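You operate a simulated robot arm through the tools that you are given. There is no shell and no other tool. Be economical: measure what you need, move in short steps, check, and stop when the job is done.

Carry out the task below with a simulated two-armed robot. There is one attempt and no reset: what you move stays moved.

Task
Flush the oil pump: 4 strokes into the green jug, then empty it.
Fine: into the waste oil tank; the jug goes back where it stood. Set down upright: what you pick out.

It is judged by the outcome, as a careful person would: the job done as asked, and still so three seconds after it is handed in. It fails if anything else is knocked over, pushed out of place, dropped, spilled or broken.

Robot
Two 7-joint arms with two-finger parallel grippers on one trunk, on a base that drives. Base frame: it is fixed to the floor where the robot stands at the start and does not move with it; the origin is under the middle of the robot, x ahead of it, y to its left, z up. Readings come in mm, rad, newtons and seconds.
The left shoulder is at the start at [50, 165, 1114], the right one opposite. With the tool pointing down near the work surface each hand reaches from about 100 to 680 mm from the robot's upright axis, wherever it stands, measured 20 degrees to its own side. Places, roughly: funnel of the waste oil tank [600, 1600, 800]; lever of the pump of the oil drum [600, 500, 1100]; shelf under the pump of the oil drum [500, 400, 700]; waste oil tank [700, 1600, 400]. Payload 3.91 kg a hand.
The tool frame of a hand sits at the grasp point between the pads (the TCP): z along the fingers, y along the line on which they close. The tips reach 30 mm beyond it. Largest opening 110 mm; finger width 20, thickness 10; the body of the gripper, 48 by 112 mm, starts 55 mm behind the TCP.
Orientation is told as [roll, pitch, yaw] about the base's x, y, z axes, in that order, counted from this pose: with the fingers straight down and closing along the base's y, the tool's x points along the base's -x, its y along +y and its z along -z.

Tools
- The arms move only by the tool step_arm. It takes "left_rows", "right_rows" or both (then of equal length, played together; a hand with none holds still); each is a list of rows, each an object (a shift or turn left out is 0, a gripper value left out holds the last) with "linear": the shift along the base's x, y, z in units of 50 mm (1.0 is 50 mm), a list of three; "turn": the turn, a rotation vector about the base's x, y, z in units of 5 degrees (1.0 is 5 degrees), a list of three; "hand": the closure in counts, from 0 (fully open) to 255 (shut). In form: [{"linear": [x, y, z], "turn": [ax, ay, az], "hand": hand}, ...]. A call has 1 to 10 rows; each row shifts and turns the commanded pose from where the row before left it. A call with a number of a shift or a turn outside -1 to 1 is refused whole. Each row takes 0.2 s and may step no farther than 50 mm and 0.15 rad from the row before; otherwise, or with a gripper value out of range, the whole call is refused. A pose out of reach is approached as far as the arm can. The call stops where the force on the tool passes 40 N (or 10 N more than at its start, if that is more) or the arm is blocked; 0.2 s more then pass. Each finger travels about 45 mm/s and halts on what it meets, pressing with about 22 N; the grip force reading is that of the motor and also rises with nothing between the fingers. The clock runs only during rows and for 0.2 s after the last one: add rows that do not move to give the fingers time. It gives the time, the measured TCP pose, the force on the tool (base axes), the opening and the grip force at its end, in the units of the frame above (readings bear some noise), with the torque about the TCP (base axes, N m) and any sound that the robot's microphone picked up, and new pictures: "views" is both (left out), scene, wrist or none (wrist: the cameras of the hands that moved).
- Cameras (640 x 400 px; columns grow to the right, rows downward): "scene" is now at [106.4, 42, 1304]; the picture's right is [0.45, -0.89, 0.00], its down [-0.22, -0.11, -0.97] and it looks along [0.86, 0.44, -0.25] (base axes); focal length 214 px, centre (320, 200). "left" rides on the left gripper at [72, -17, -103] in its tool frame; the picture's right is [0.23, 0.97, 0.00], its down [-0.76, 0.18, -0.62] and it looks along [-0.61, 0.14, 0.78] (tool axes); focal length 222 px, centre (320, 200). "right" rides on the right gripper at [72, 17, -103] in its tool frame; the picture's right is [-0.23, 0.97, 0.00], its down [-0.76, -0.18, -0.62] and it looks along [-0.61, -0.14, 0.78] (tool axes); focal length 222 px, centre (320, 200). There is no depth. A picture from a camera that has moved, and an enlarged one, comes with that camera's place and axes in the base frame and with its lens. The place of the scene camera against the robot may be out by one fixed shift of up to 18 mm in any direction.
- slide_trunk(by): slides the trunk up (or, below 0, down) by that many mm; the arms and the scene camera ride with it, the base frame stays. It gives what a move gives, with no picture.
- steer(legs): drives the robot by 1 to 6 legs, each [ahead, left, turn to the left] in mm, mm and rad, along the robot's own axes; the way and the turn of a leg run together, so that a leg with both is an arc; at most 1500 mm and 3.142 rad a leg. The arms and the cameras ride along, it lands a little off, and it stops where it bumps. It gives what a move gives, and a new picture of the scene camera.
- turn_head(pan, tilt): turns the head with the scene camera to pan (to the left, within 1.396 rad either way) and tilt (down, from -0.506 to 1.204), counted from straight ahead of the robot. It gives what a move gives, and a new picture of the scene camera.
- enlarge(camera, box): a new picture of the part [left, top, right, bottom] of that camera's present view, enlarged. No time passes.
- sign_off(): hands the job in; it is judged then, once.

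Work in short steps. Places have to be worked out from the pictures, the camera data and where the tool is seen: move nearer, look again, correct. Check each grasp and each placing, and mend what went wrong. You have 120 turns and 260 pictures in all, those below and enlarged ones among them. Open the grippers and draw the arms clear of the work before you hand the job in, unless the task says otherwise; then end with one line.

The tools are called after "Emit:" as a command line: name --argument value ..., lists and objects as JSON in quotes. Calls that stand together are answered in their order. step_arm: Moves the arms, as the interface text tells. Its arguments: {"type":"object","properties":{"left_rows":{"type":"array","items":{"type":"object","properties":{"linear":{"type":"array","items":{"type":"number"}},"turn":{"type":"array","items":{"type":"number"}},"hand":{"type":"number"}}}},"right_rows":{"type":"array","items":{"type":"object","properties":{"linear":{"type":"array","items":{"type":"number"}},"turn":{"type":"array","items":{"type":"number"}},"hand":{"type":"number"}}}},"views":{"type":"string","enum":["both","scene","wrist","none"]}},"required":[]} The other tools are called the same way: slide_trunk (by) slides the trunk up or down; steer (legs) drives the base; turn_head (pan, tilt) turns the head that bears the scene camera; enlarge (camera, box) takes an enlarged picture of a part of a camera's view; sign_off () hands the job in.

At the start:

```text
time: 0.0
left_eef_pos: [327.2, 488.1, 1315.8]
left_ee_rot: [0.001, 0.0, -0.001]
left_force: [-0.7, 0.5, 0.1]
left_torque: [0.01, 0.0, 0.01]
left_finger_gap: 110.1
left_gripper_force: 0.0
right_eef_pos: [286.5, 34.1, 1314.7]
right_ee_rot: [0.0, 0.0, 0.0]
right_force: [0.5, 0.2, 0.7]
right_torque: [-0.02, 0.02, 0.0]
right_finger_gap: 110.0
right_gripper_force: 0.0
trunk travel left (down, up): [-334.0, 169.0]
robot x, y, heading: [0.8, -3.5, 0.005]
head pan, tilt: [0.471, 0.253]
```

scene: 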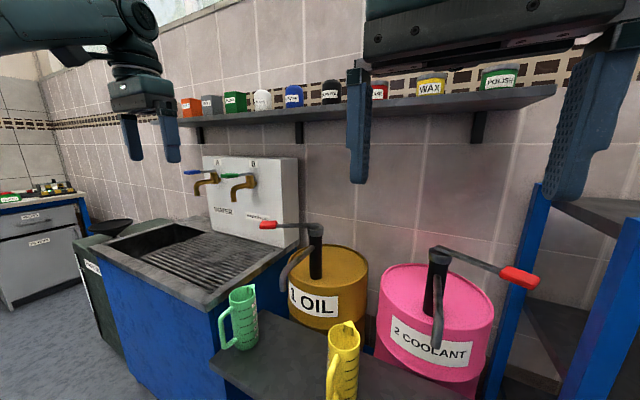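
right: 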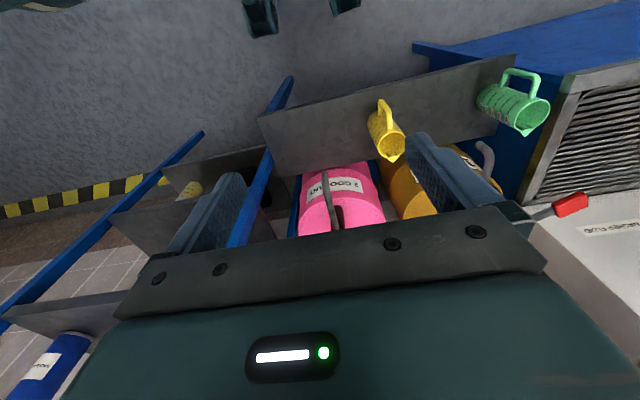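
left: 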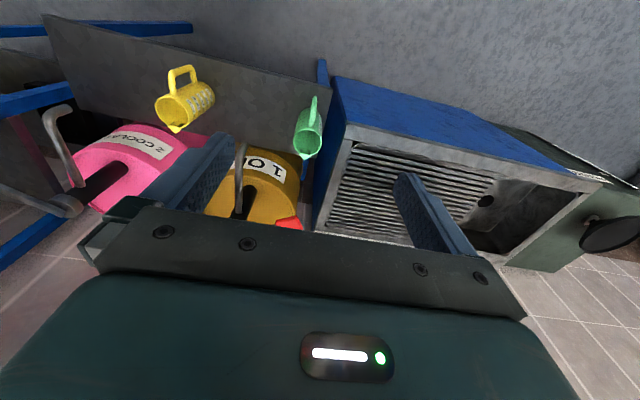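

The green jug stands on the shelf left of the oil drum's spout, the oil pump lever with red handle points left. I look closer at both.

Emit:
enlarge --camera "scene" --box '[180, 200, 400, 400]'

Emit:
enlarge --camera "left" --box '[130, 60, 360, 240]'

Emit:
turn_head --pan 1.2 --tilt 0.4

```text
2.00 times, centred on (290, 300) of scene
camera zoom: at [106.4, 42.0, 1304.0], right [0.45, -0.89, 0.0], down [-0.22, -0.11, -0.97], along [0.86, 0.44, -0.25], focal length 429 px, centre (380, 0)
```

zoom: 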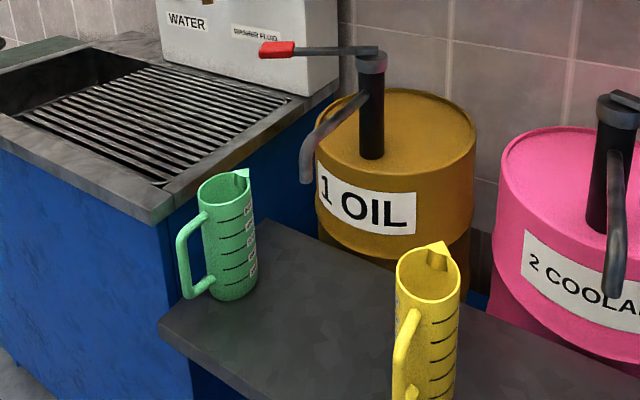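

```text
2.22 times, centred on (245, 150) of left
camera zoom: at [253.9, 471.2, 1419.6], right [-0.23, 0.97, 0.0], down [0.76, 0.18, 0.62], along [0.61, 0.14, -0.78], focal length 494 px, centre (487, 311)
```

zoom: 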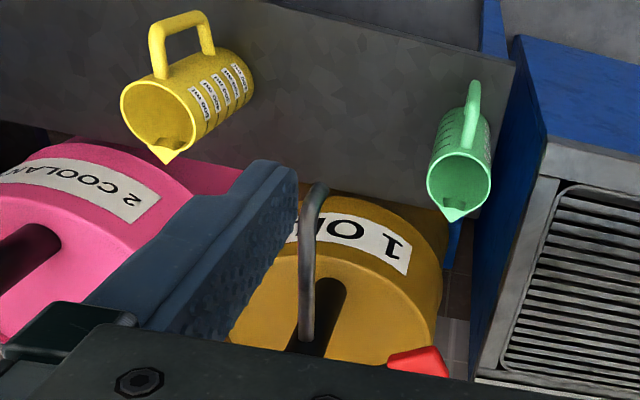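

```text
time: 1.1
left_eef_pos: [327.2, 488.6, 1316.1]
left_ee_rot: [0.0, 0.002, -0.001]
left_force: [0.2, 0.6, 0.1]
left_torque: [-0.02, -0.02, 0.04]
left_finger_gap: 110.0
left_gripper_force: 0.0
right_eef_pos: [286.1, 32.6, 1315.4]
right_ee_rot: [0.0, 0.001, -0.001]
right_force: [-0.2, 0.2, 0.0]
right_torque: [-0.02, -0.02, 0.02]
right_finger_gap: 109.9
right_gripper_force: 0.1
trunk travel left (down, up): [-334.0, 169.0]
robot x, y, heading: [-1.0, 2.1, 0.001]
head pan, tilt: [1.201, 0.4]
camera scene: at [56.8, 85.9, 1290.3], right [0.93, -0.36, 0.0], down [-0.14, -0.36, -0.92], along [0.33, 0.86, -0.39], focal length 214 px, centre (320, 200)
```

scene: 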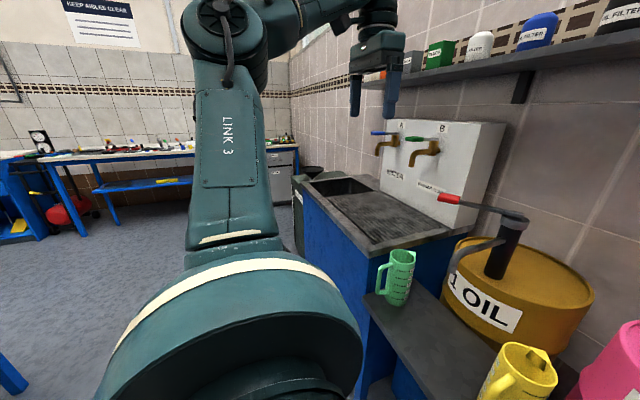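

Jug is about [480,485], spout outlet about [500,355,935], lever end about [600,510,1060]. I drive left 230 mm so the left arm has all in reach, then look down.

Emit:
steer --legs '[[0, 230, 0]]'

Emit:
turn_head --pan 0.2 --tilt 0.6

```text
time: 3.7
left_eef_pos: [326.3, 716.7, 1317.0]
left_ee_rot: [0.001, 0.001, 0.0]
left_force: [0.0, 0.2, -0.1]
left_torque: [0.01, 0.01, -0.02]
left_finger_gap: 109.9
left_gripper_force: 0.0
right_eef_pos: [288.0, 262.4, 1314.9]
right_ee_rot: [0.0, 0.0, 0.0]
right_force: [-0.3, -0.5, 0.2]
right_torque: [0.0, -0.01, -0.01]
right_finger_gap: 110.0
right_gripper_force: 0.1
trunk travel left (down, up): [-334.0, 169.0]
robot x, y, heading: [-1.0, 227.6, 0.002]
head pan, tilt: [1.201, 0.4]
camera scene: at [56.8, 315.5, 1290.3], right [0.93, -0.36, 0.0], down [-0.14, -0.36, -0.92], along [0.33, 0.86, -0.39], focal length 214 px, centre (320, 200)
```

scene: 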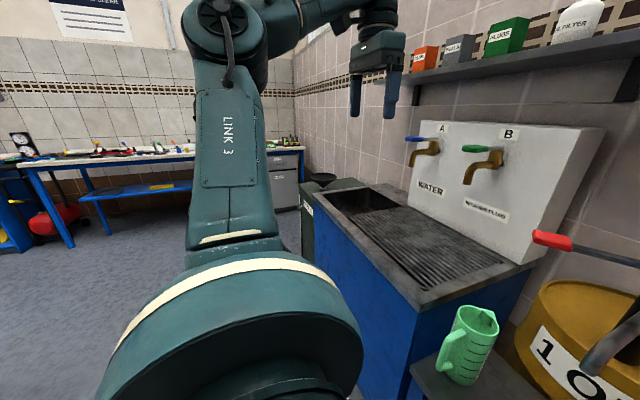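

```text
time: 5.0
left_eef_pos: [326.8, 718.6, 1317.2]
left_ee_rot: [0.001, 0.001, -0.001]
left_force: [-0.8, 0.5, 0.7]
left_torque: [0.0, 0.02, 0.01]
left_finger_gap: 110.1
left_gripper_force: 0.1
right_eef_pos: [286.1, 262.0, 1314.9]
right_ee_rot: [0.0, 0.001, 0.0]
right_force: [-0.2, 0.1, -0.2]
right_torque: [0.0, -0.01, 0.03]
right_finger_gap: 110.2
right_gripper_force: 0.0
trunk travel left (down, up): [-334.0, 169.0]
robot x, y, heading: [-3.7, 231.5, 0.004]
head pan, tilt: [0.201, 0.6]
camera scene: at [109.8, 246.6, 1272.1], right [0.2, -0.98, 0.0], down [-0.55, -0.11, -0.83], along [0.81, 0.16, -0.56], focal length 214 px, centre (320, 200)
```

scene: 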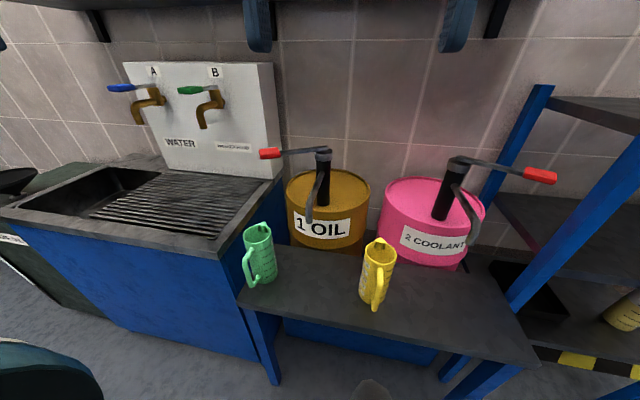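

Emit:
enlarge --camera "scene" --box '[220, 130, 400, 310]'

```text
2.22 times, centred on (310, 220) of scene
camera zoom: at [109.8, 246.6, 1272.1], right [0.2, -0.98, 0.0], down [-0.55, -0.11, -0.83], along [0.81, 0.16, -0.56], focal length 477 px, centre (342, 156)
```

zoom: 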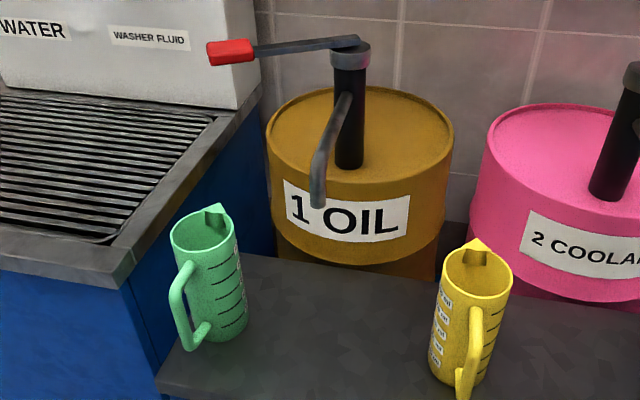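

Triangulated: jug axis ≈ (485, 499), rim z≈878, handle toward -x, lip toward +x; spout outlet ≈ (498,354,931). I'll bring the left hand in from behind-above tilted 45°, stopping short of the jug.

Emit:
step_arm --left_rows '[{"linear": [0.114, -0.438, -0.716], "turn": [0, -1, 0], "hand": 0}, {"linear": [0.114, -0.438, -0.716], "turn": [0, -1, 0]}, {"linear": [0.114, -0.438, -0.716], "turn": [0, -1, 0]}, {"linear": [0.114, -0.438, -0.716], "turn": [0, -1, 0]}, {"linear": [0.114, -0.438, -0.716], "turn": [0, -1, 0]}, {"linear": [0.114, -0.438, -0.716], "turn": [0, -1, 0]}, {"linear": [0.114, -0.438, -0.716], "turn": [0, -1, 0]}, {"linear": [0.114, -0.438, -0.716], "turn": [0, -1, 0]}, {"linear": [0.114, -0.438, -0.716], "turn": [0, -1, 0]}, {"linear": [0.114, -0.438, -0.716]}]'

```text
time: 7.2
left_eef_pos: [406.7, 503.6, 959.1]
left_ee_rot: [0.002, -0.786, 0.001]
left_force: [-0.1, -0.3, 0.0]
left_torque: [0.01, 0.0, 0.01]
left_finger_gap: 110.0
left_gripper_force: 0.0
left hand out of reach, approached as far as the arm can: row 9
right_eef_pos: [286.7, 262.5, 1314.0]
right_ee_rot: [0.0, 0.001, 0.0]
right_force: [0.1, 0.9, -0.4]
right_torque: [-0.01, -0.03, 0.0]
right_finger_gap: 110.2
right_gripper_force: 0.2
trunk travel left (down, up): [-334.0, 169.0]
robot x, y, heading: [3.0, 229.1, -0.005]
head pan, tilt: [0.201, 0.6]
camera scene: at [110.1, 246.4, 1272.1], right [0.2, -0.98, 0.0], down [-0.55, -0.11, -0.82], along [0.81, 0.16, -0.57], focal length 214 px, centre (320, 200)
camera left: at [281.7, 487.1, 981.2], right [-0.16, 0.97, -0.16], down [0.1, 0.18, 0.98], along [0.98, 0.14, -0.12], focal length 222 px, centre (320, 200)
```

scene: 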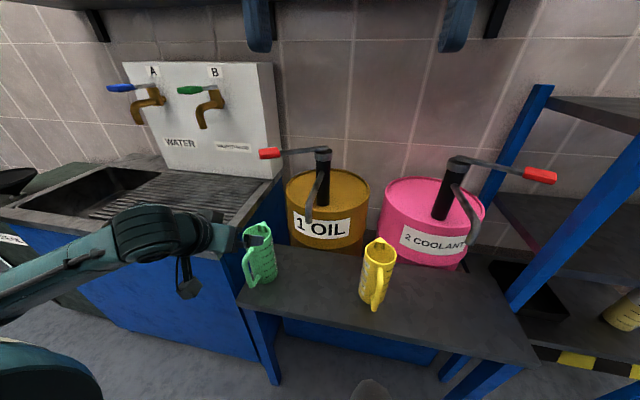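
left: 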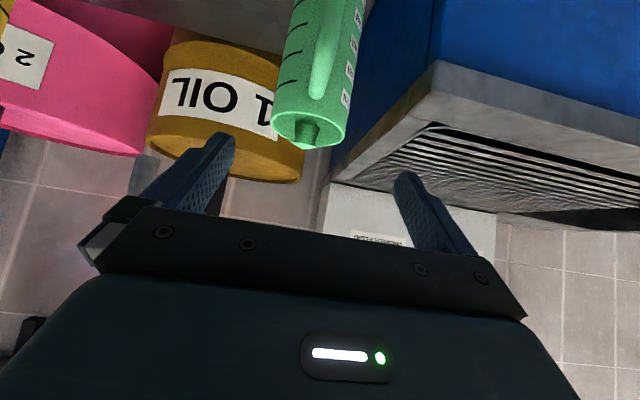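

Jug in the wrist view sits at y≈497, rim z≈880-886. I descend part way along the approach line.

Emit:
step_arm --left_rows '[{"linear": [0.2, -0.06, -0.3]}, {"linear": [0.2, -0.06, -0.3]}]' --views "wrist"

```text
time: 7.8
left_eef_pos: [427.9, 501.0, 928.6]
left_ee_rot: [0.002, -0.785, -0.002]
left_force: [-0.8, -0.2, 0.2]
left_torque: [-0.03, -0.02, 0.01]
left_finger_gap: 110.2
left_gripper_force: 0.0
right_eef_pos: [286.1, 263.3, 1314.0]
right_ee_rot: [-0.001, 0.001, 0.001]
right_force: [-0.3, 0.0, 1.6]
right_torque: [-0.01, 0.02, 0.02]
right_finger_gap: 110.1
right_gripper_force: 0.0
trunk travel left (down, up): [-334.0, 169.0]
robot x, y, heading: [-0.8, 227.6, 0.001]
head pan, tilt: [0.201, 0.6]
camera left: at [302.1, 483.4, 951.4], right [-0.16, 0.97, -0.16], down [0.1, 0.18, 0.98], along [0.98, 0.14, -0.12], focal length 222 px, centre (320, 200)
```

left: 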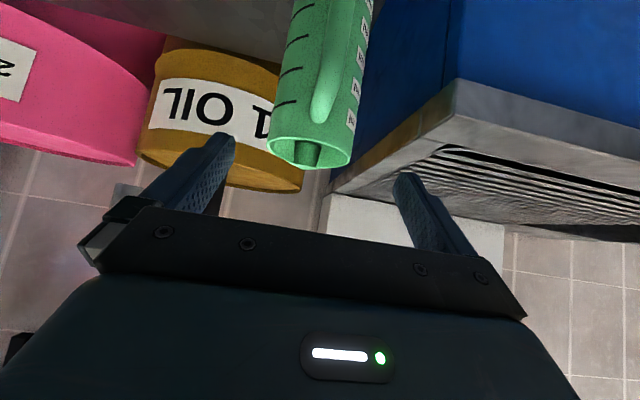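

Now I advance along the 45° line to the grasp point (490, 496, 858), straddling the jug in y.

Emit:
step_arm --left_rows '[{"linear": [0.2, -0.1, -0.4]}, {"linear": [0.34, 0, -0.34]}, {"linear": [0.34, 0, -0.34]}, {"linear": [0.3, 0, -0.3]}]'

```text
time: 8.8
left_eef_pos: [487.2, 495.2, 861.0]
left_ee_rot: [0.001, -0.785, -0.003]
left_force: [-0.4, -0.1, -0.4]
left_torque: [0.0, 0.01, -0.03]
left_finger_gap: 109.9
left_gripper_force: 0.0
right_eef_pos: [286.5, 263.2, 1313.8]
right_ee_rot: [0.001, -0.001, 0.001]
right_force: [0.8, 0.3, 1.1]
right_torque: [0.03, 0.0, 0.01]
right_finger_gap: 109.8
right_gripper_force: 0.0
trunk travel left (down, up): [-334.0, 169.0]
robot x, y, heading: [-3.3, 234.9, -0.003]
head pan, tilt: [0.201, 0.6]
camera scene: at [110.0, 246.5, 1272.1], right [0.2, -0.98, 0.0], down [-0.55, -0.11, -0.82], along [0.81, 0.16, -0.57], focal length 214 px, centre (320, 200)
camera left: at [362.5, 478.5, 882.9], right [-0.16, 0.97, -0.16], down [0.1, 0.18, 0.98], along [0.98, 0.14, -0.12], focal length 222 px, centre (320, 200)
```

scene: 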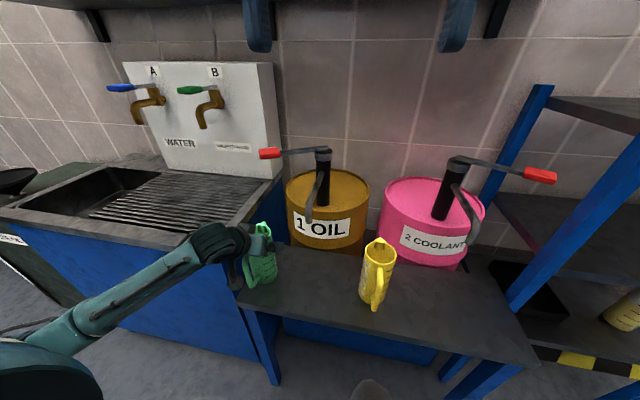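
left: 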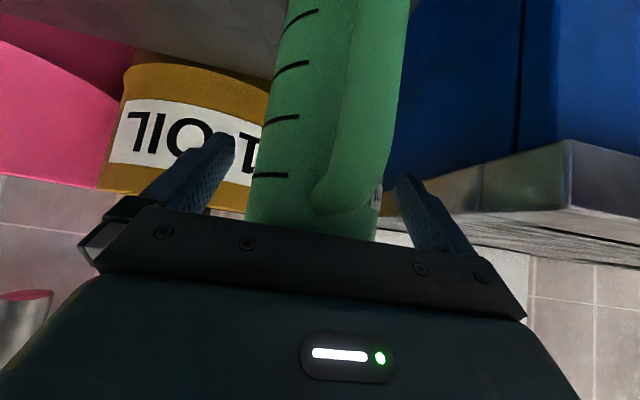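

Jug is centred between the fingers with no contact. Closing now.

Emit:
step_arm --left_rows '[{"hand": 255}, {"hand": 255}, {"hand": 255}, {"hand": 255}, {"hand": 255}]' --views "wrist"

```text
time: 10.0
left_eef_pos: [488.5, 496.5, 861.7]
left_ee_rot: [0.0, -0.786, 0.001]
left_force: [-0.5, -0.4, 0.3]
left_torque: [-0.03, -0.03, 0.03]
left_finger_gap: 73.4
left_gripper_force: 22.1
right_eef_pos: [287.2, 262.2, 1315.2]
right_ee_rot: [0.0, 0.0, -0.001]
right_force: [0.5, 0.3, -0.6]
right_torque: [0.04, 0.0, 0.04]
right_finger_gap: 110.0
right_gripper_force: 0.1
trunk travel left (down, up): [-334.0, 169.0]
robot x, y, heading: [-3.6, 232.1, 0.002]
head pan, tilt: [0.201, 0.6]
camera left: at [362.1, 478.5, 883.2], right [-0.16, 0.97, -0.16], down [0.1, 0.18, 0.98], along [0.98, 0.14, -0.12], focal length 222 px, centre (320, 200)
```

left: 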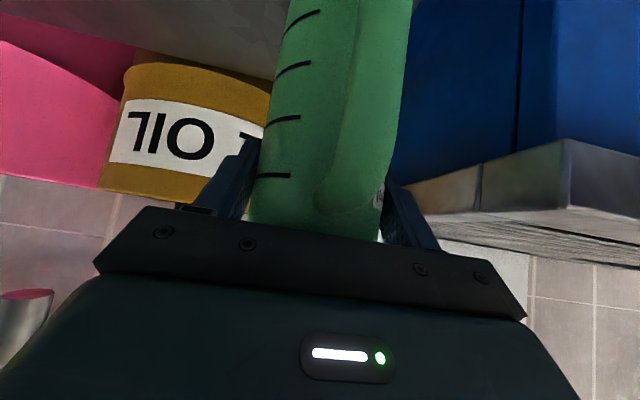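

Gripped (73 mm). I lift 15 mm and check.

Emit:
step_arm --left_rows '[{"linear": [0, 0, 0.15]}, {"linear": [0, 0, 0.15]}, {}]'

Emit:
enlarge --camera "scene" --box '[220, 130, 400, 310]'

```text
time: 10.8
left_eef_pos: [487.8, 495.3, 876.2]
left_ee_rot: [0.0, -0.786, 0.0]
left_force: [0.5, 0.0, -0.6]
left_torque: [0.0, 0.0, 0.04]
left_finger_gap: 73.6
left_gripper_force: 22.8
right_eef_pos: [287.6, 262.5, 1315.2]
right_ee_rot: [0.001, 0.0, 0.0]
right_force: [0.7, -0.5, -0.6]
right_torque: [0.02, 0.0, 0.0]
right_finger_gap: 110.2
right_gripper_force: 0.0
trunk travel left (down, up): [-334.0, 169.0]
robot x, y, heading: [0.5, 230.8, -0.002]
head pan, tilt: [0.201, 0.6]
camera scene: at [109.9, 246.5, 1272.1], right [0.2, -0.98, 0.0], down [-0.55, -0.11, -0.83], along [0.81, 0.16, -0.57], focal length 214 px, centre (320, 200)
camera left: at [361.5, 477.7, 898.4], right [-0.16, 0.97, -0.16], down [0.1, 0.18, 0.98], along [0.98, 0.14, -0.12], focal length 222 px, centre (320, 200)
```

scene: 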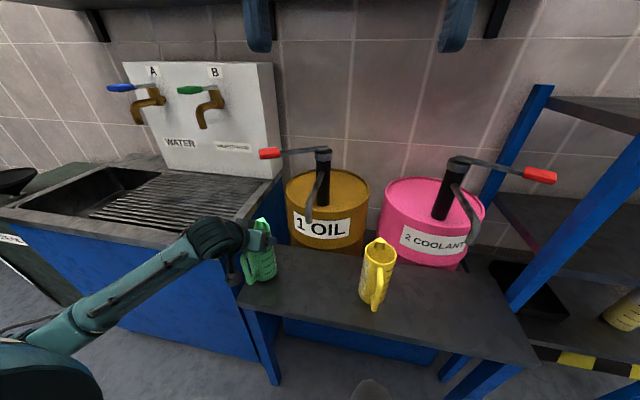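
left: 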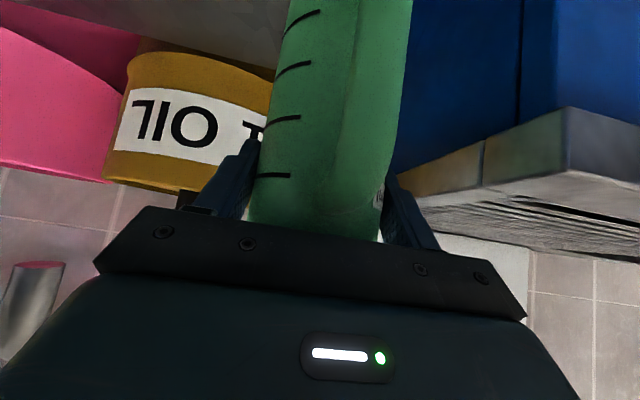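

```text
2.22 times, centred on (310, 220) of scene
camera zoom: at [109.9, 246.5, 1272.1], right [0.2, -0.98, 0.0], down [-0.55, -0.11, -0.83], along [0.81, 0.16, -0.57], focal length 477 px, centre (342, 156)
```

zoom: 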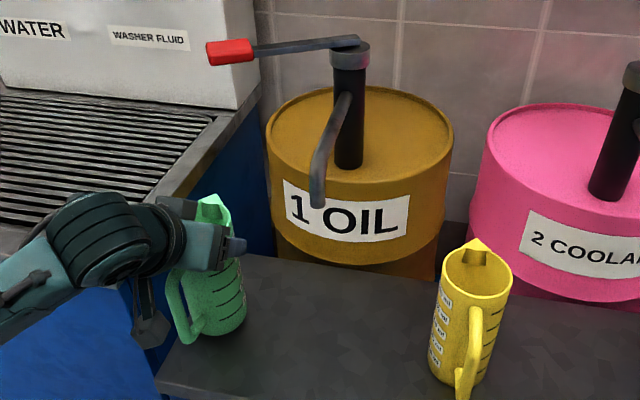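

The spout outlet appears in the wrist view too, giving ≈(503,357,940), consistent. I lower to 7 mm lift and carry the jug in -y beneath it, stopping slightly short to check.

Emit:
step_arm --left_rows '[{"linear": [0, -0.3, -0.14]}, {"linear": [0.05, -0.6, 0]}, {"linear": [0.05, -0.6, 0]}, {"linear": [0.05, -0.6, 0]}]'

Emit:
enlarge --camera "scene" --box '[220, 130, 400, 310]'

```text
time: 11.8
left_eef_pos: [494.1, 391.1, 870.0]
left_ee_rot: [0.002, -0.785, 0.0]
left_force: [0.0, -0.7, -1.7]
left_torque: [0.01, -0.03, -0.03]
left_finger_gap: 73.4
left_gripper_force: 22.2
right_eef_pos: [286.4, 262.6, 1313.3]
right_ee_rot: [0.001, 0.002, 0.001]
right_force: [-0.1, -0.4, -0.8]
right_torque: [-0.01, 0.04, -0.02]
right_finger_gap: 110.1
right_gripper_force: 0.1
trunk travel left (down, up): [-334.0, 169.0]
robot x, y, heading: [1.9, 229.7, 0.0]
head pan, tilt: [0.201, 0.6]
camera scene: at [110.0, 246.2, 1272.1], right [0.2, -0.98, 0.0], down [-0.55, -0.11, -0.82], along [0.81, 0.16, -0.57], focal length 214 px, centre (320, 200)
camera left: at [368.6, 372.9, 891.8], right [-0.16, 0.97, -0.16], down [0.1, 0.18, 0.98], along [0.98, 0.14, -0.12], focal length 222 px, centre (320, 200)
```

scene: 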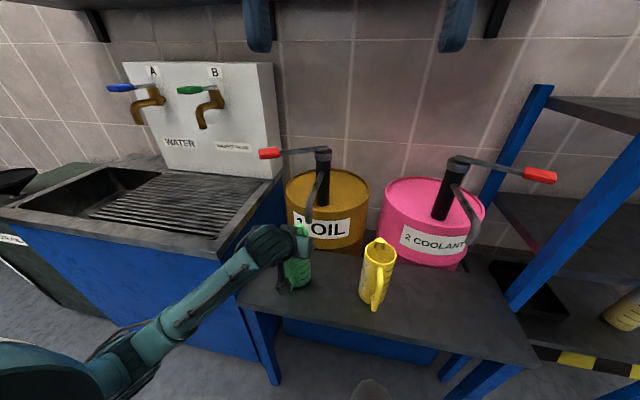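
left: 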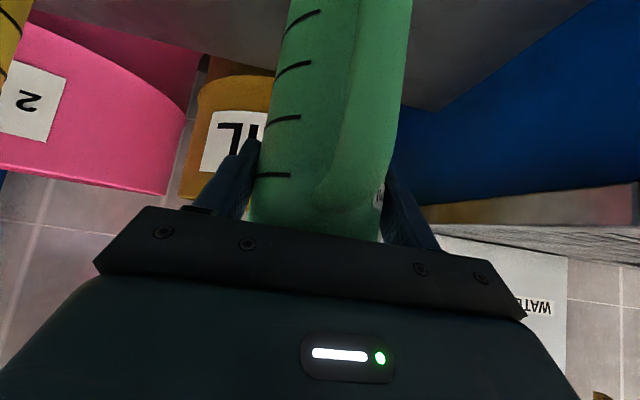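

```text
2.22 times, centred on (310, 220) of scene
camera zoom: at [110.0, 246.2, 1272.1], right [0.2, -0.98, 0.0], down [-0.55, -0.11, -0.82], along [0.81, 0.16, -0.57], focal length 477 px, centre (342, 156)
```

zoom: 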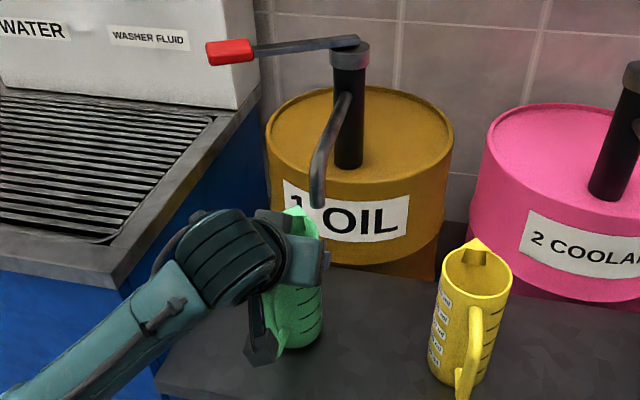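

Height clearance is fine. I move the last 34 mm in -y and set the jug down on the shelf (z 862).

Emit:
step_arm --left_rows '[{"linear": [0.05, -0.35, 0]}, {"linear": [0.04, -0.33, 0]}, {"linear": [0, 0, -0.08]}, {"linear": [0, 0, -0.08]}, {}]'

Emit:
enlarge --camera "scene" --box '[250, 150, 370, 300]'

```text
time: 13.0
left_eef_pos: [497.4, 355.3, 861.2]
left_ee_rot: [0.0, -0.786, 0.002]
left_force: [-0.6, 0.4, 1.7]
left_torque: [0.07, 0.14, 0.0]
left_finger_gap: 73.1
left_gripper_force: 22.0
right_eef_pos: [286.9, 262.6, 1314.0]
right_ee_rot: [0.0, -0.001, -0.001]
right_force: [0.1, -0.1, 0.4]
right_torque: [-0.01, 0.02, 0.01]
right_finger_gap: 110.2
right_gripper_force: 0.0
trunk travel left (down, up): [-334.0, 169.0]
robot x, y, heading: [-1.0, 228.1, 0.002]
head pan, tilt: [0.201, 0.6]
camera scene: at [109.7, 246.5, 1272.1], right [0.2, -0.98, 0.0], down [-0.55, -0.11, -0.83], along [0.81, 0.16, -0.56], focal length 214 px, centre (320, 200)
camera left: at [372.5, 338.4, 883.2], right [-0.16, 0.97, -0.16], down [0.1, 0.18, 0.98], along [0.98, 0.14, -0.12], focal length 222 px, centre (320, 200)
```

scene: 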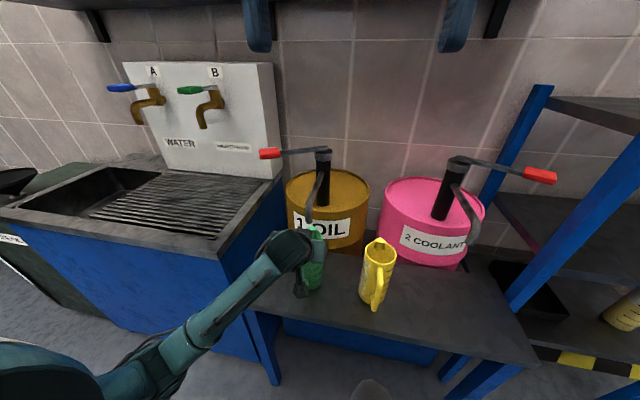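
left: 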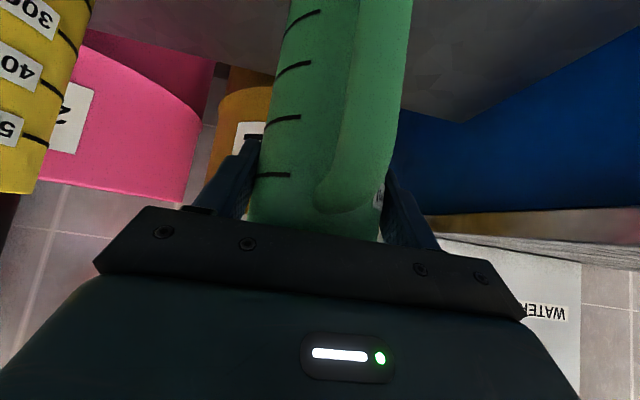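

```text
2.67 times, centred on (310, 225) of scene
camera zoom: at [109.7, 246.5, 1272.1], right [0.2, -0.98, 0.0], down [-0.55, -0.11, -0.83], along [0.81, 0.16, -0.56], focal length 572 px, centre (347, 133)
```

zoom: 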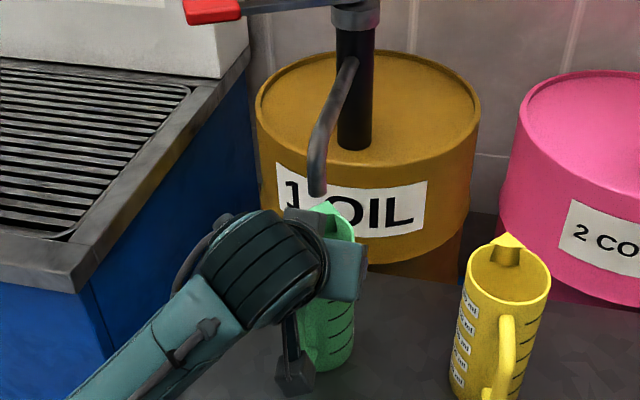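

Jug is on the shelf with its mouth below the spout. I open and retreat along the approach line.

Emit:
step_arm --left_rows '[{"hand": 0}, {}, {}, {}, {"linear": [-0.4, 0, 0.4]}, {"linear": [-0.6, 0, 0.6]}, {"linear": [-0.6, 0, 0.6]}, {"linear": [-0.6, 0.3, 0.6]}, {"linear": [0, 0.9, 0.3]}, {"linear": [0, 0.9, 0.3]}]'

Emit:
enlarge --camera "scene" --box '[250, 130, 370, 300]'

```text
time: 15.3
left_eef_pos: [410.9, 492.7, 982.3]
left_ee_rot: [0.238, -0.784, -0.104]
left_force: [-0.3, 0.1, 0.1]
left_torque: [0.0, 0.0, 0.02]
left_finger_gap: 109.9
left_gripper_force: 0.1
left hand out of reach, approached as far as the arm can: row 8
right_eef_pos: [287.3, 262.3, 1314.3]
right_ee_rot: [0.002, 0.0, 0.001]
right_force: [-0.5, -0.6, 0.4]
right_torque: [0.06, 0.01, -0.02]
right_finger_gap: 110.1
right_gripper_force: 0.1
trunk travel left (down, up): [-334.0, 169.0]
robot x, y, heading: [2.0, 226.9, 0.004]
head pan, tilt: [0.201, 0.6]
stopped in row 10 (left hand): the arm was blocked; the commanded pose is now the measured one
camera scene: at [109.6, 245.9, 1272.1], right [0.2, -0.98, 0.0], down [-0.55, -0.11, -0.83], along [0.81, 0.16, -0.56], focal length 214 px, centre (320, 200)
camera left: at [287.4, 464.9, 999.3], right [-0.22, 0.97, 0.0], down [0.09, 0.02, 1.0], along [0.97, 0.22, -0.09], focal length 222 px, centre (320, 200)
```

scene: 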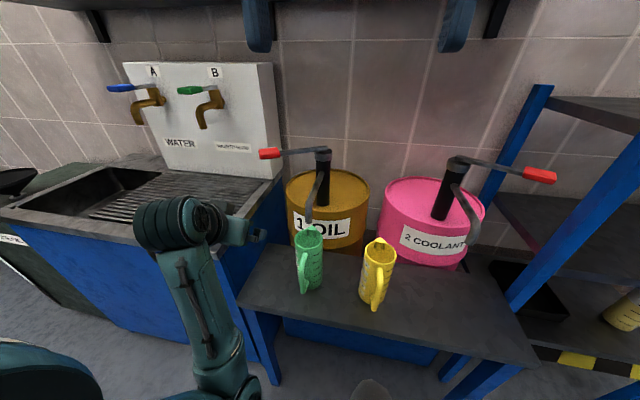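
left: 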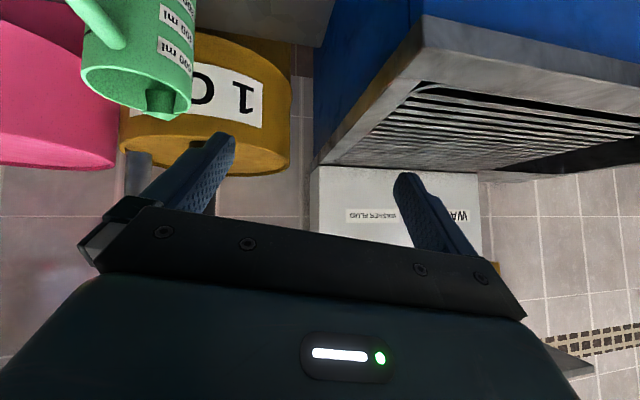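

```text
2.35 times, centred on (310, 215) of scene
camera zoom: at [109.6, 245.9, 1272.1], right [0.2, -0.98, 0.0], down [-0.55, -0.11, -0.83], along [0.81, 0.16, -0.56], focal length 505 px, centre (344, 165)
```

zoom: 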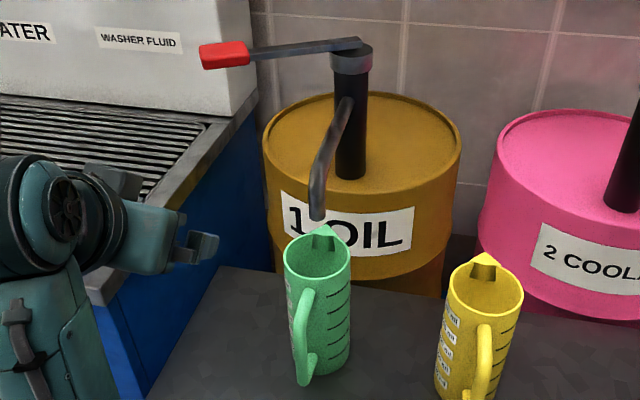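

Jug stands under the spout. Lever: red grip centre ≈(610,487,1055), pivot ≈(676,354,1050), roughly horizontal. I'll turn the hand so its fingers point ahead, closing vertically, to cage the lever from the side.

Emit:
step_arm --left_rows '[{"linear": [0.136, 0.01, 0.094], "turn": [0.966, -0.357, -0.496]}, {"linear": [0.136, 0.01, 0.094], "turn": [0.966, -0.357, -0.496]}, {"linear": [0.136, 0.01, 0.094], "turn": [0.966, -0.357, -0.496]}, {"linear": [0.136, 0.01, 0.094], "turn": [0.966, -0.357, -0.496]}, {"linear": [0.136, 0.01, 0.094], "turn": [0.966, -0.357, -0.496]}, {"linear": [0.136, 0.01, 0.094], "turn": [0.966, -0.357, -0.496]}, {"linear": [0.136, 0.01, 0.094], "turn": [0.966, -0.357, -0.496]}, {"linear": [0.136, 0.01, 0.094], "turn": [0.966, -0.357, -0.496]}]'

```text
time: 17.1
left_eef_pos: [463.7, 497.5, 1019.5]
left_ee_rot: [1.149, -0.6, -1.076]
left_force: [-0.4, -0.2, -0.9]
left_torque: [0.03, 0.03, 0.02]
left_finger_gap: 109.8
left_gripper_force: 0.2
right_eef_pos: [286.6, 262.7, 1315.3]
right_ee_rot: [-0.001, 0.001, -0.001]
right_force: [0.1, -0.7, -0.5]
right_torque: [-0.01, 0.01, 0.0]
right_finger_gap: 109.9
right_gripper_force: 0.0
trunk travel left (down, up): [-334.0, 169.0]
robot x, y, heading: [1.4, 230.2, -0.003]
head pan, tilt: [0.201, 0.6]
camera scene: at [109.9, 246.7, 1272.1], right [0.2, -0.98, 0.0], down [-0.55, -0.11, -0.83], along [0.81, 0.16, -0.56], focal length 214 px, centre (320, 200)
camera left: at [339.3, 515.4, 1000.5], right [0.02, 0.79, 0.61], down [-0.25, -0.58, 0.77], along [0.97, -0.17, 0.19], focal length 222 px, centre (320, 200)
```

scene: 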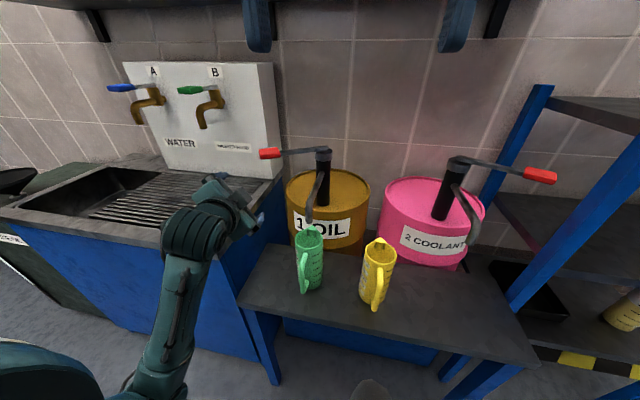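
left: 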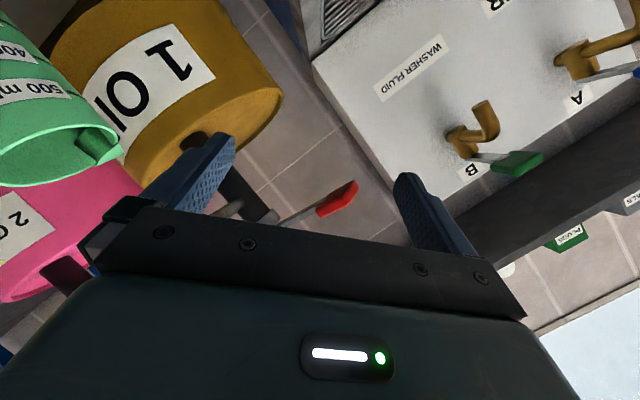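

Rotation goes well and the lever is visible between the fingers. I finish the turn.

Emit:
step_arm --left_rows '[{"linear": [0.136, 0.01, 0.094], "turn": [0.966, -0.357, -0.496]}, {"linear": [0.136, 0.01, 0.094], "turn": [0.966, -0.357, -0.496]}, {"linear": [0.136, 0.01, 0.094], "turn": [0.966, -0.357, -0.496]}, {"linear": [0.136, 0.01, 0.094], "turn": [0.966, -0.357, -0.496]}, {"linear": [0.136, 0.01, 0.094], "turn": [0.966, -0.357, -0.496]}, {"linear": [0.136, 0.01, 0.094], "turn": [0.966, -0.357, -0.496]}, {"linear": [0.136, 0.01, 0.094], "turn": [0.966, -0.357, -0.496]}, {"linear": [0.136, 0.01, 0.094], "turn": [0.966, -0.357, -0.496]}]'

```text
time: 18.9
left_eef_pos: [520.2, 502.2, 1056.1]
left_ee_rot: [1.569, 0.001, -1.569]
left_force: [0.6, -0.6, 0.8]
left_torque: [0.0, -0.03, 0.04]
left_finger_gap: 110.1
left_gripper_force: 0.0
right_eef_pos: [286.4, 263.5, 1315.1]
right_ee_rot: [0.0, 0.0, 0.001]
right_force: [-0.1, -0.5, -0.2]
right_torque: [0.01, -0.02, -0.01]
right_finger_gap: 109.9
right_gripper_force: 0.1
trunk travel left (down, up): [-334.0, 169.0]
robot x, y, heading: [-2.0, 228.9, 0.003]
head pan, tilt: [0.201, 0.6]
camera scene: at [109.9, 246.7, 1272.1], right [0.2, -0.98, 0.0], down [-0.55, -0.11, -0.83], along [0.81, 0.16, -0.56], focal length 214 px, centre (320, 200)
camera left: at [415.5, 574.0, 1039.9], right [0.0, 0.23, 0.97], down [-0.62, -0.76, 0.18], along [0.78, -0.61, 0.14], focal length 222 px, centre (320, 200)
```

scene: 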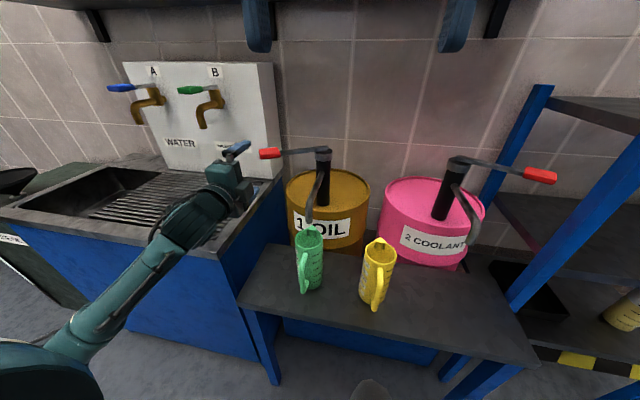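
left: 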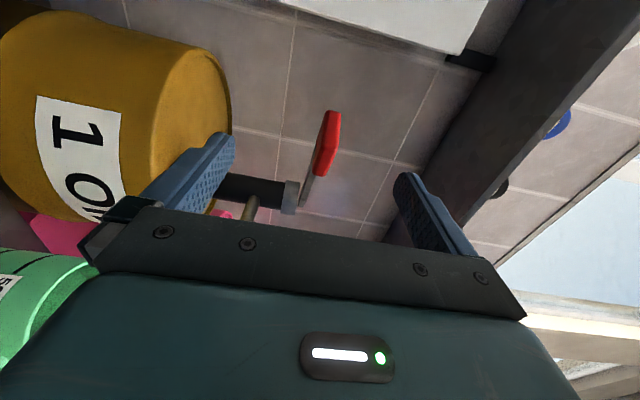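

Wrist view puts the red grip at ≈(610,488,1065), between the fingers. I advance onto it and narrow the fingers to a loose cage.

Emit:
step_arm --left_rows '[{"linear": [0.4, -0.1, 0.06]}, {"linear": [0.7, -0.1, 0.06]}, {"linear": [0.64, -0.05, 0.06]}, {"hand": 125}, {}, {}, {}]'

Emit:
enlarge --camera "scene" --box '[220, 110, 370, 230]'

```text
time: 20.5
left_eef_pos: [606.9, 490.2, 1064.7]
left_ee_rot: [1.569, -0.002, -1.568]
left_force: [0.0, -0.2, 0.5]
left_torque: [0.03, -0.01, 0.03]
left_finger_gap: 56.2
left_gripper_force: 0.1
right_eef_pos: [286.2, 263.4, 1315.5]
right_ee_rot: [-0.001, 0.001, 0.001]
right_force: [-0.2, 1.5, -0.2]
right_torque: [-0.02, 0.01, 0.0]
right_finger_gap: 110.1
right_gripper_force: 0.0
trunk travel left (down, up): [-334.0, 169.0]
robot x, y, heading: [-2.1, 231.2, -0.001]
head pan, tilt: [0.201, 0.6]
camera scene: at [109.9, 246.6, 1272.1], right [0.2, -0.98, 0.0], down [-0.55, -0.11, -0.83], along [0.81, 0.16, -0.56], focal length 214 px, centre (320, 200)
camera left: at [502.3, 561.8, 1048.3], right [0.0, 0.23, 0.97], down [-0.62, -0.76, 0.18], along [0.78, -0.6, 0.14], focal length 222 px, centre (320, 200)
```

scene: 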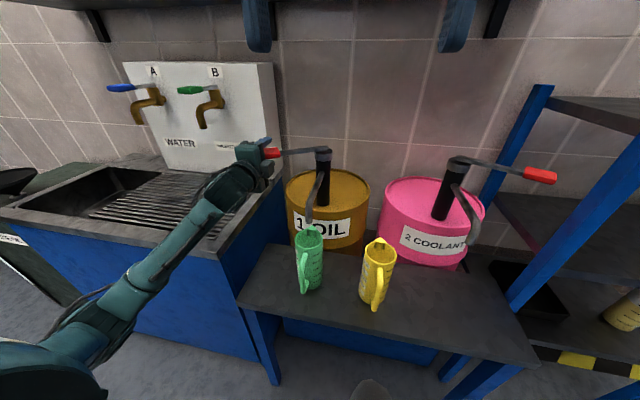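
left: 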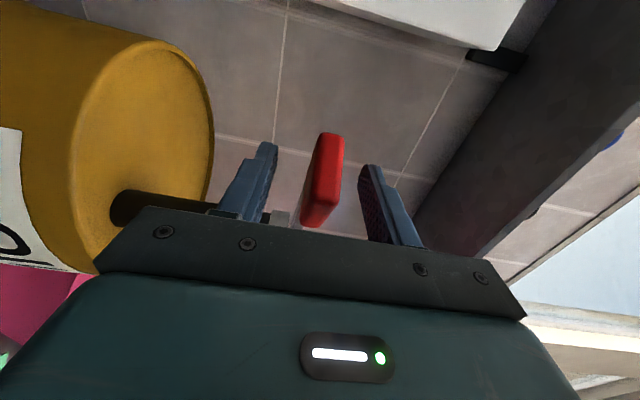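

```text
3.33 times, centred on (295, 170) of scene
camera zoom: at [109.9, 246.6, 1272.1], right [0.2, -0.98, 0.0], down [-0.55, -0.11, -0.83], along [0.81, 0.16, -0.56], focal length 715 px, centre (403, 300)
```

zoom: 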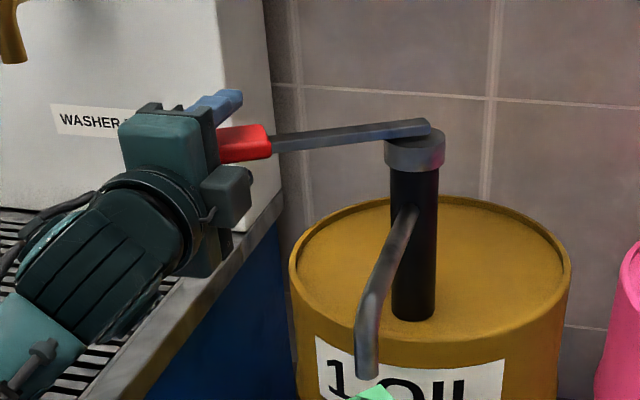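

The lever is caged. I push down in small rows to find how it moves and the force it takes.

Emit:
step_arm --left_rows '[{"linear": [0, 0, -0.2]}, {"linear": [0, 0, -0.2]}, {"linear": [0, 0, -0.2]}, {"linear": [0.02, -0.04, -0.2]}]'

Emit:
enlarge --camera "scene" --box '[220, 110, 370, 230]'

```text
time: 21.5
left_eef_pos: [607.4, 487.3, 1026.0]
left_ee_rot: [1.572, -0.004, -1.567]
left_force: [-0.8, 1.6, 2.1]
left_torque: [-0.07, -0.07, -0.01]
left_finger_gap: 57.6
left_gripper_force: 1.4
right_eef_pos: [284.9, 263.8, 1315.6]
right_ee_rot: [0.001, 0.001, 0.001]
right_force: [0.3, 0.3, -0.7]
right_torque: [0.02, 0.0, 0.0]
right_finger_gap: 110.1
right_gripper_force: 0.2
trunk travel left (down, up): [-334.0, 169.0]
robot x, y, heading: [-0.0, 227.3, 0.001]
head pan, tilt: [0.201, 0.6]
camera scene: at [109.5, 246.7, 1272.2], right [0.2, -0.98, 0.0], down [-0.55, -0.11, -0.83], along [0.81, 0.16, -0.56], focal length 214 px, centre (320, 200)
camera left: at [503.3, 559.9, 1009.2], right [0.0, 0.23, 0.97], down [-0.62, -0.76, 0.18], along [0.78, -0.6, 0.14], focal length 222 px, centre (320, 200)
```

scene: 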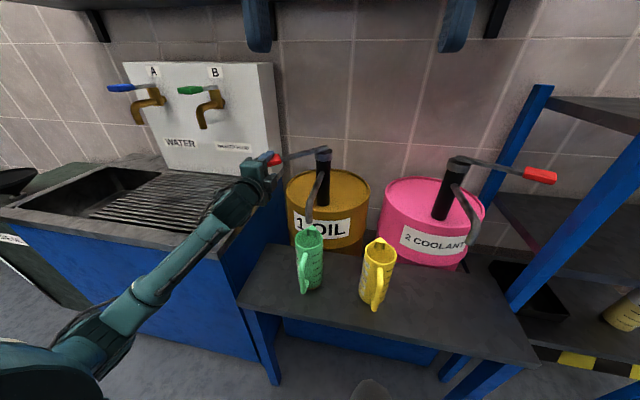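
left: 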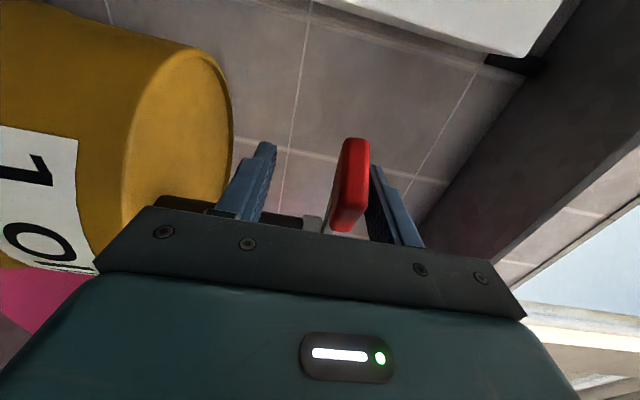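

```text
3.33 times, centred on (295, 170) of scene
camera zoom: at [109.5, 246.7, 1272.2], right [0.2, -0.98, 0.0], down [-0.55, -0.11, -0.83], along [0.81, 0.16, -0.56], focal length 715 px, centre (403, 300)
```

zoom: 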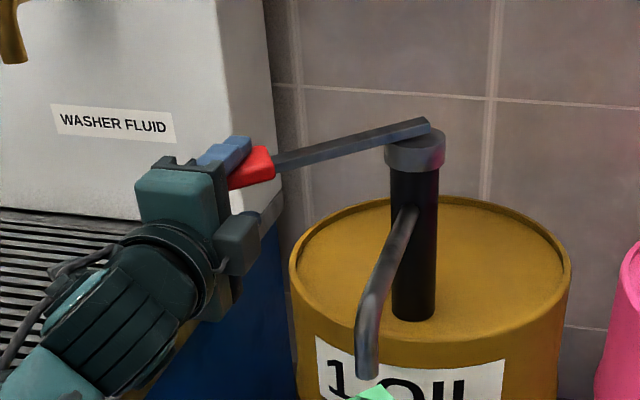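

The lever swings down with only a couple of newtons. I continue down along the arc looking for the end stop.

Emit:
step_arm --left_rows '[{"linear": [0.03, -0.05, -0.2]}, {"linear": [0.03, -0.06, -0.2]}, {"linear": [0.03, -0.07, -0.2]}, {"linear": [0.04, -0.08, -0.2]}, {"linear": [0.04, -0.09, -0.2]}]' --views "none"

Emit:
enlarge --camera "scene" --box '[220, 110, 370, 230]'

```text
time: 22.7
left_eef_pos: [616.3, 474.4, 983.1]
left_ee_rot: [1.584, -0.004, -1.561]
left_force: [-10.9, 17.8, 20.6]
left_torque: [-0.73, -1.05, 0.21]
left_finger_gap: 66.3
left_gripper_force: 10.7
right_eef_pos: [283.2, 264.4, 1316.2]
right_ee_rot: [-0.002, -0.003, 0.002]
right_force: [0.3, -0.2, 0.0]
right_torque: [-0.01, -0.01, -0.02]
right_finger_gap: 110.1
right_gripper_force: 0.0
trunk travel left (down, up): [-334.0, 169.0]
robot x, y, heading: [-2.4, 227.2, 0.003]
head pan, tilt: [0.201, 0.6]
```

```text
3.33 times, centred on (295, 170) of scene
camera zoom: at [106.4, 248.3, 1272.8], right [0.2, -0.98, 0.0], down [-0.55, -0.11, -0.83], along [0.81, 0.16, -0.56], focal length 715 px, centre (403, 300)
```

zoom: 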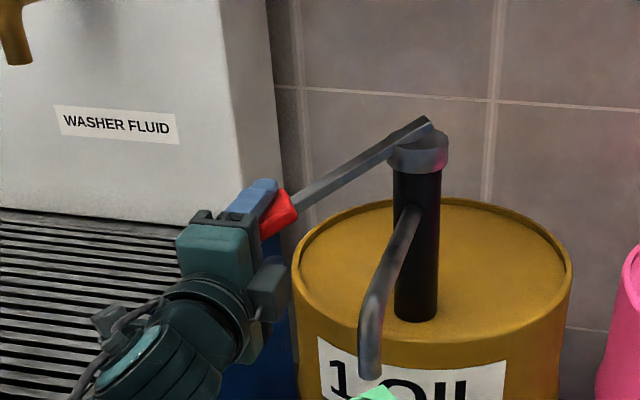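

Force jumped to ~29 N: the bottom stop, lever ~35° down. Now I raise along the arc to see whether it returns.

Emit:
step_arm --left_rows '[{"linear": [-0.04, 0.09, 0.3]}, {"linear": [-0.05, 0.1, 0.3]}, {"linear": [-0.05, 0.08, 0.3]}, {"linear": [-0.04, 0.06, 0.35]}, {"linear": [0, 0, 0.35]}]' --views "wrist"

Emit:
enlarge --camera "scene" --box '[220, 110, 370, 230]'

```text
time: 23.9
left_eef_pos: [608.4, 485.6, 1051.9]
left_ee_rot: [1.566, -0.002, -1.566]
left_force: [0.7, -0.5, 0.2]
left_torque: [-0.01, 0.02, 0.0]
left_finger_gap: 56.3
left_gripper_force: 0.0
right_eef_pos: [285.9, 263.3, 1314.5]
right_ee_rot: [0.0, 0.001, 0.0]
right_force: [-0.7, -0.9, -1.1]
right_torque: [-0.03, -0.01, 0.01]
right_finger_gap: 110.1
right_gripper_force: 0.0
trunk travel left (down, up): [-334.0, 169.0]
robot x, y, heading: [-0.4, 227.6, 0.005]
head pan, tilt: [0.201, 0.6]
camera left: at [503.9, 557.3, 1036.3], right [0.0, 0.23, 0.97], down [-0.62, -0.76, 0.18], along [0.79, -0.6, 0.14], focal length 222 px, centre (320, 200)
```

left: 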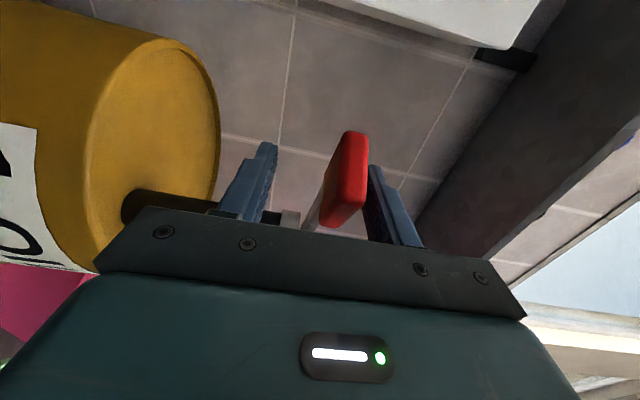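

```text
3.33 times, centred on (295, 170) of scene
camera zoom: at [109.9, 246.6, 1272.0], right [0.2, -0.98, 0.0], down [-0.55, -0.11, -0.83], along [0.81, 0.16, -0.56], focal length 715 px, centre (403, 300)
```

zoom: 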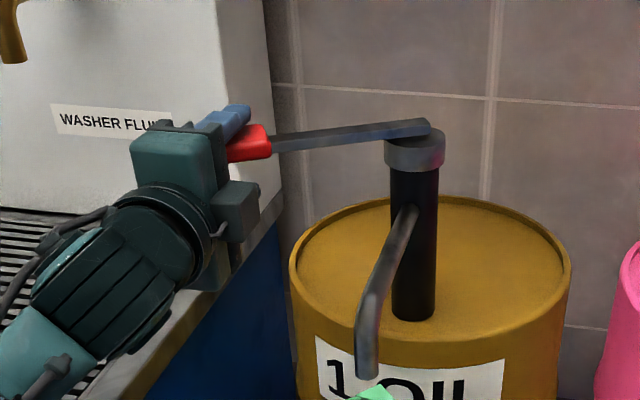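

The lever springs back to rest by itself. I check whether oil came into the jug.

Emit:
enlarge --camera "scene" --box '[280, 200, 350, 300]'

Emit:
enlarge --camera "right" --box '[380, 40, 640, 240]'

```text
4.00 times, centred on (315, 250) of scene
camera zoom: at [109.9, 246.6, 1272.0], right [0.2, -0.98, 0.0], down [-0.55, -0.11, -0.83], along [0.81, 0.16, -0.56], focal length 858 px, centre (340, 0)
```

zoom: 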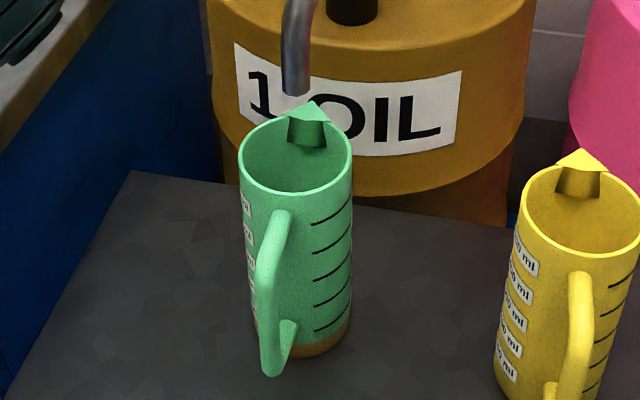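

```text
2.00 times, centred on (510, 140) of right
camera zoom: at [214.8, 279.4, 1418.6], right [0.23, 0.97, 0.0], down [0.76, -0.18, 0.62], along [0.61, -0.14, -0.78], focal length 444 px, centre (-60, 320)
```

zoom: 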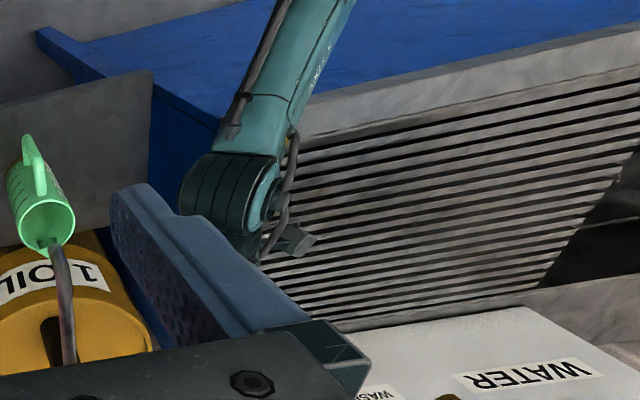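

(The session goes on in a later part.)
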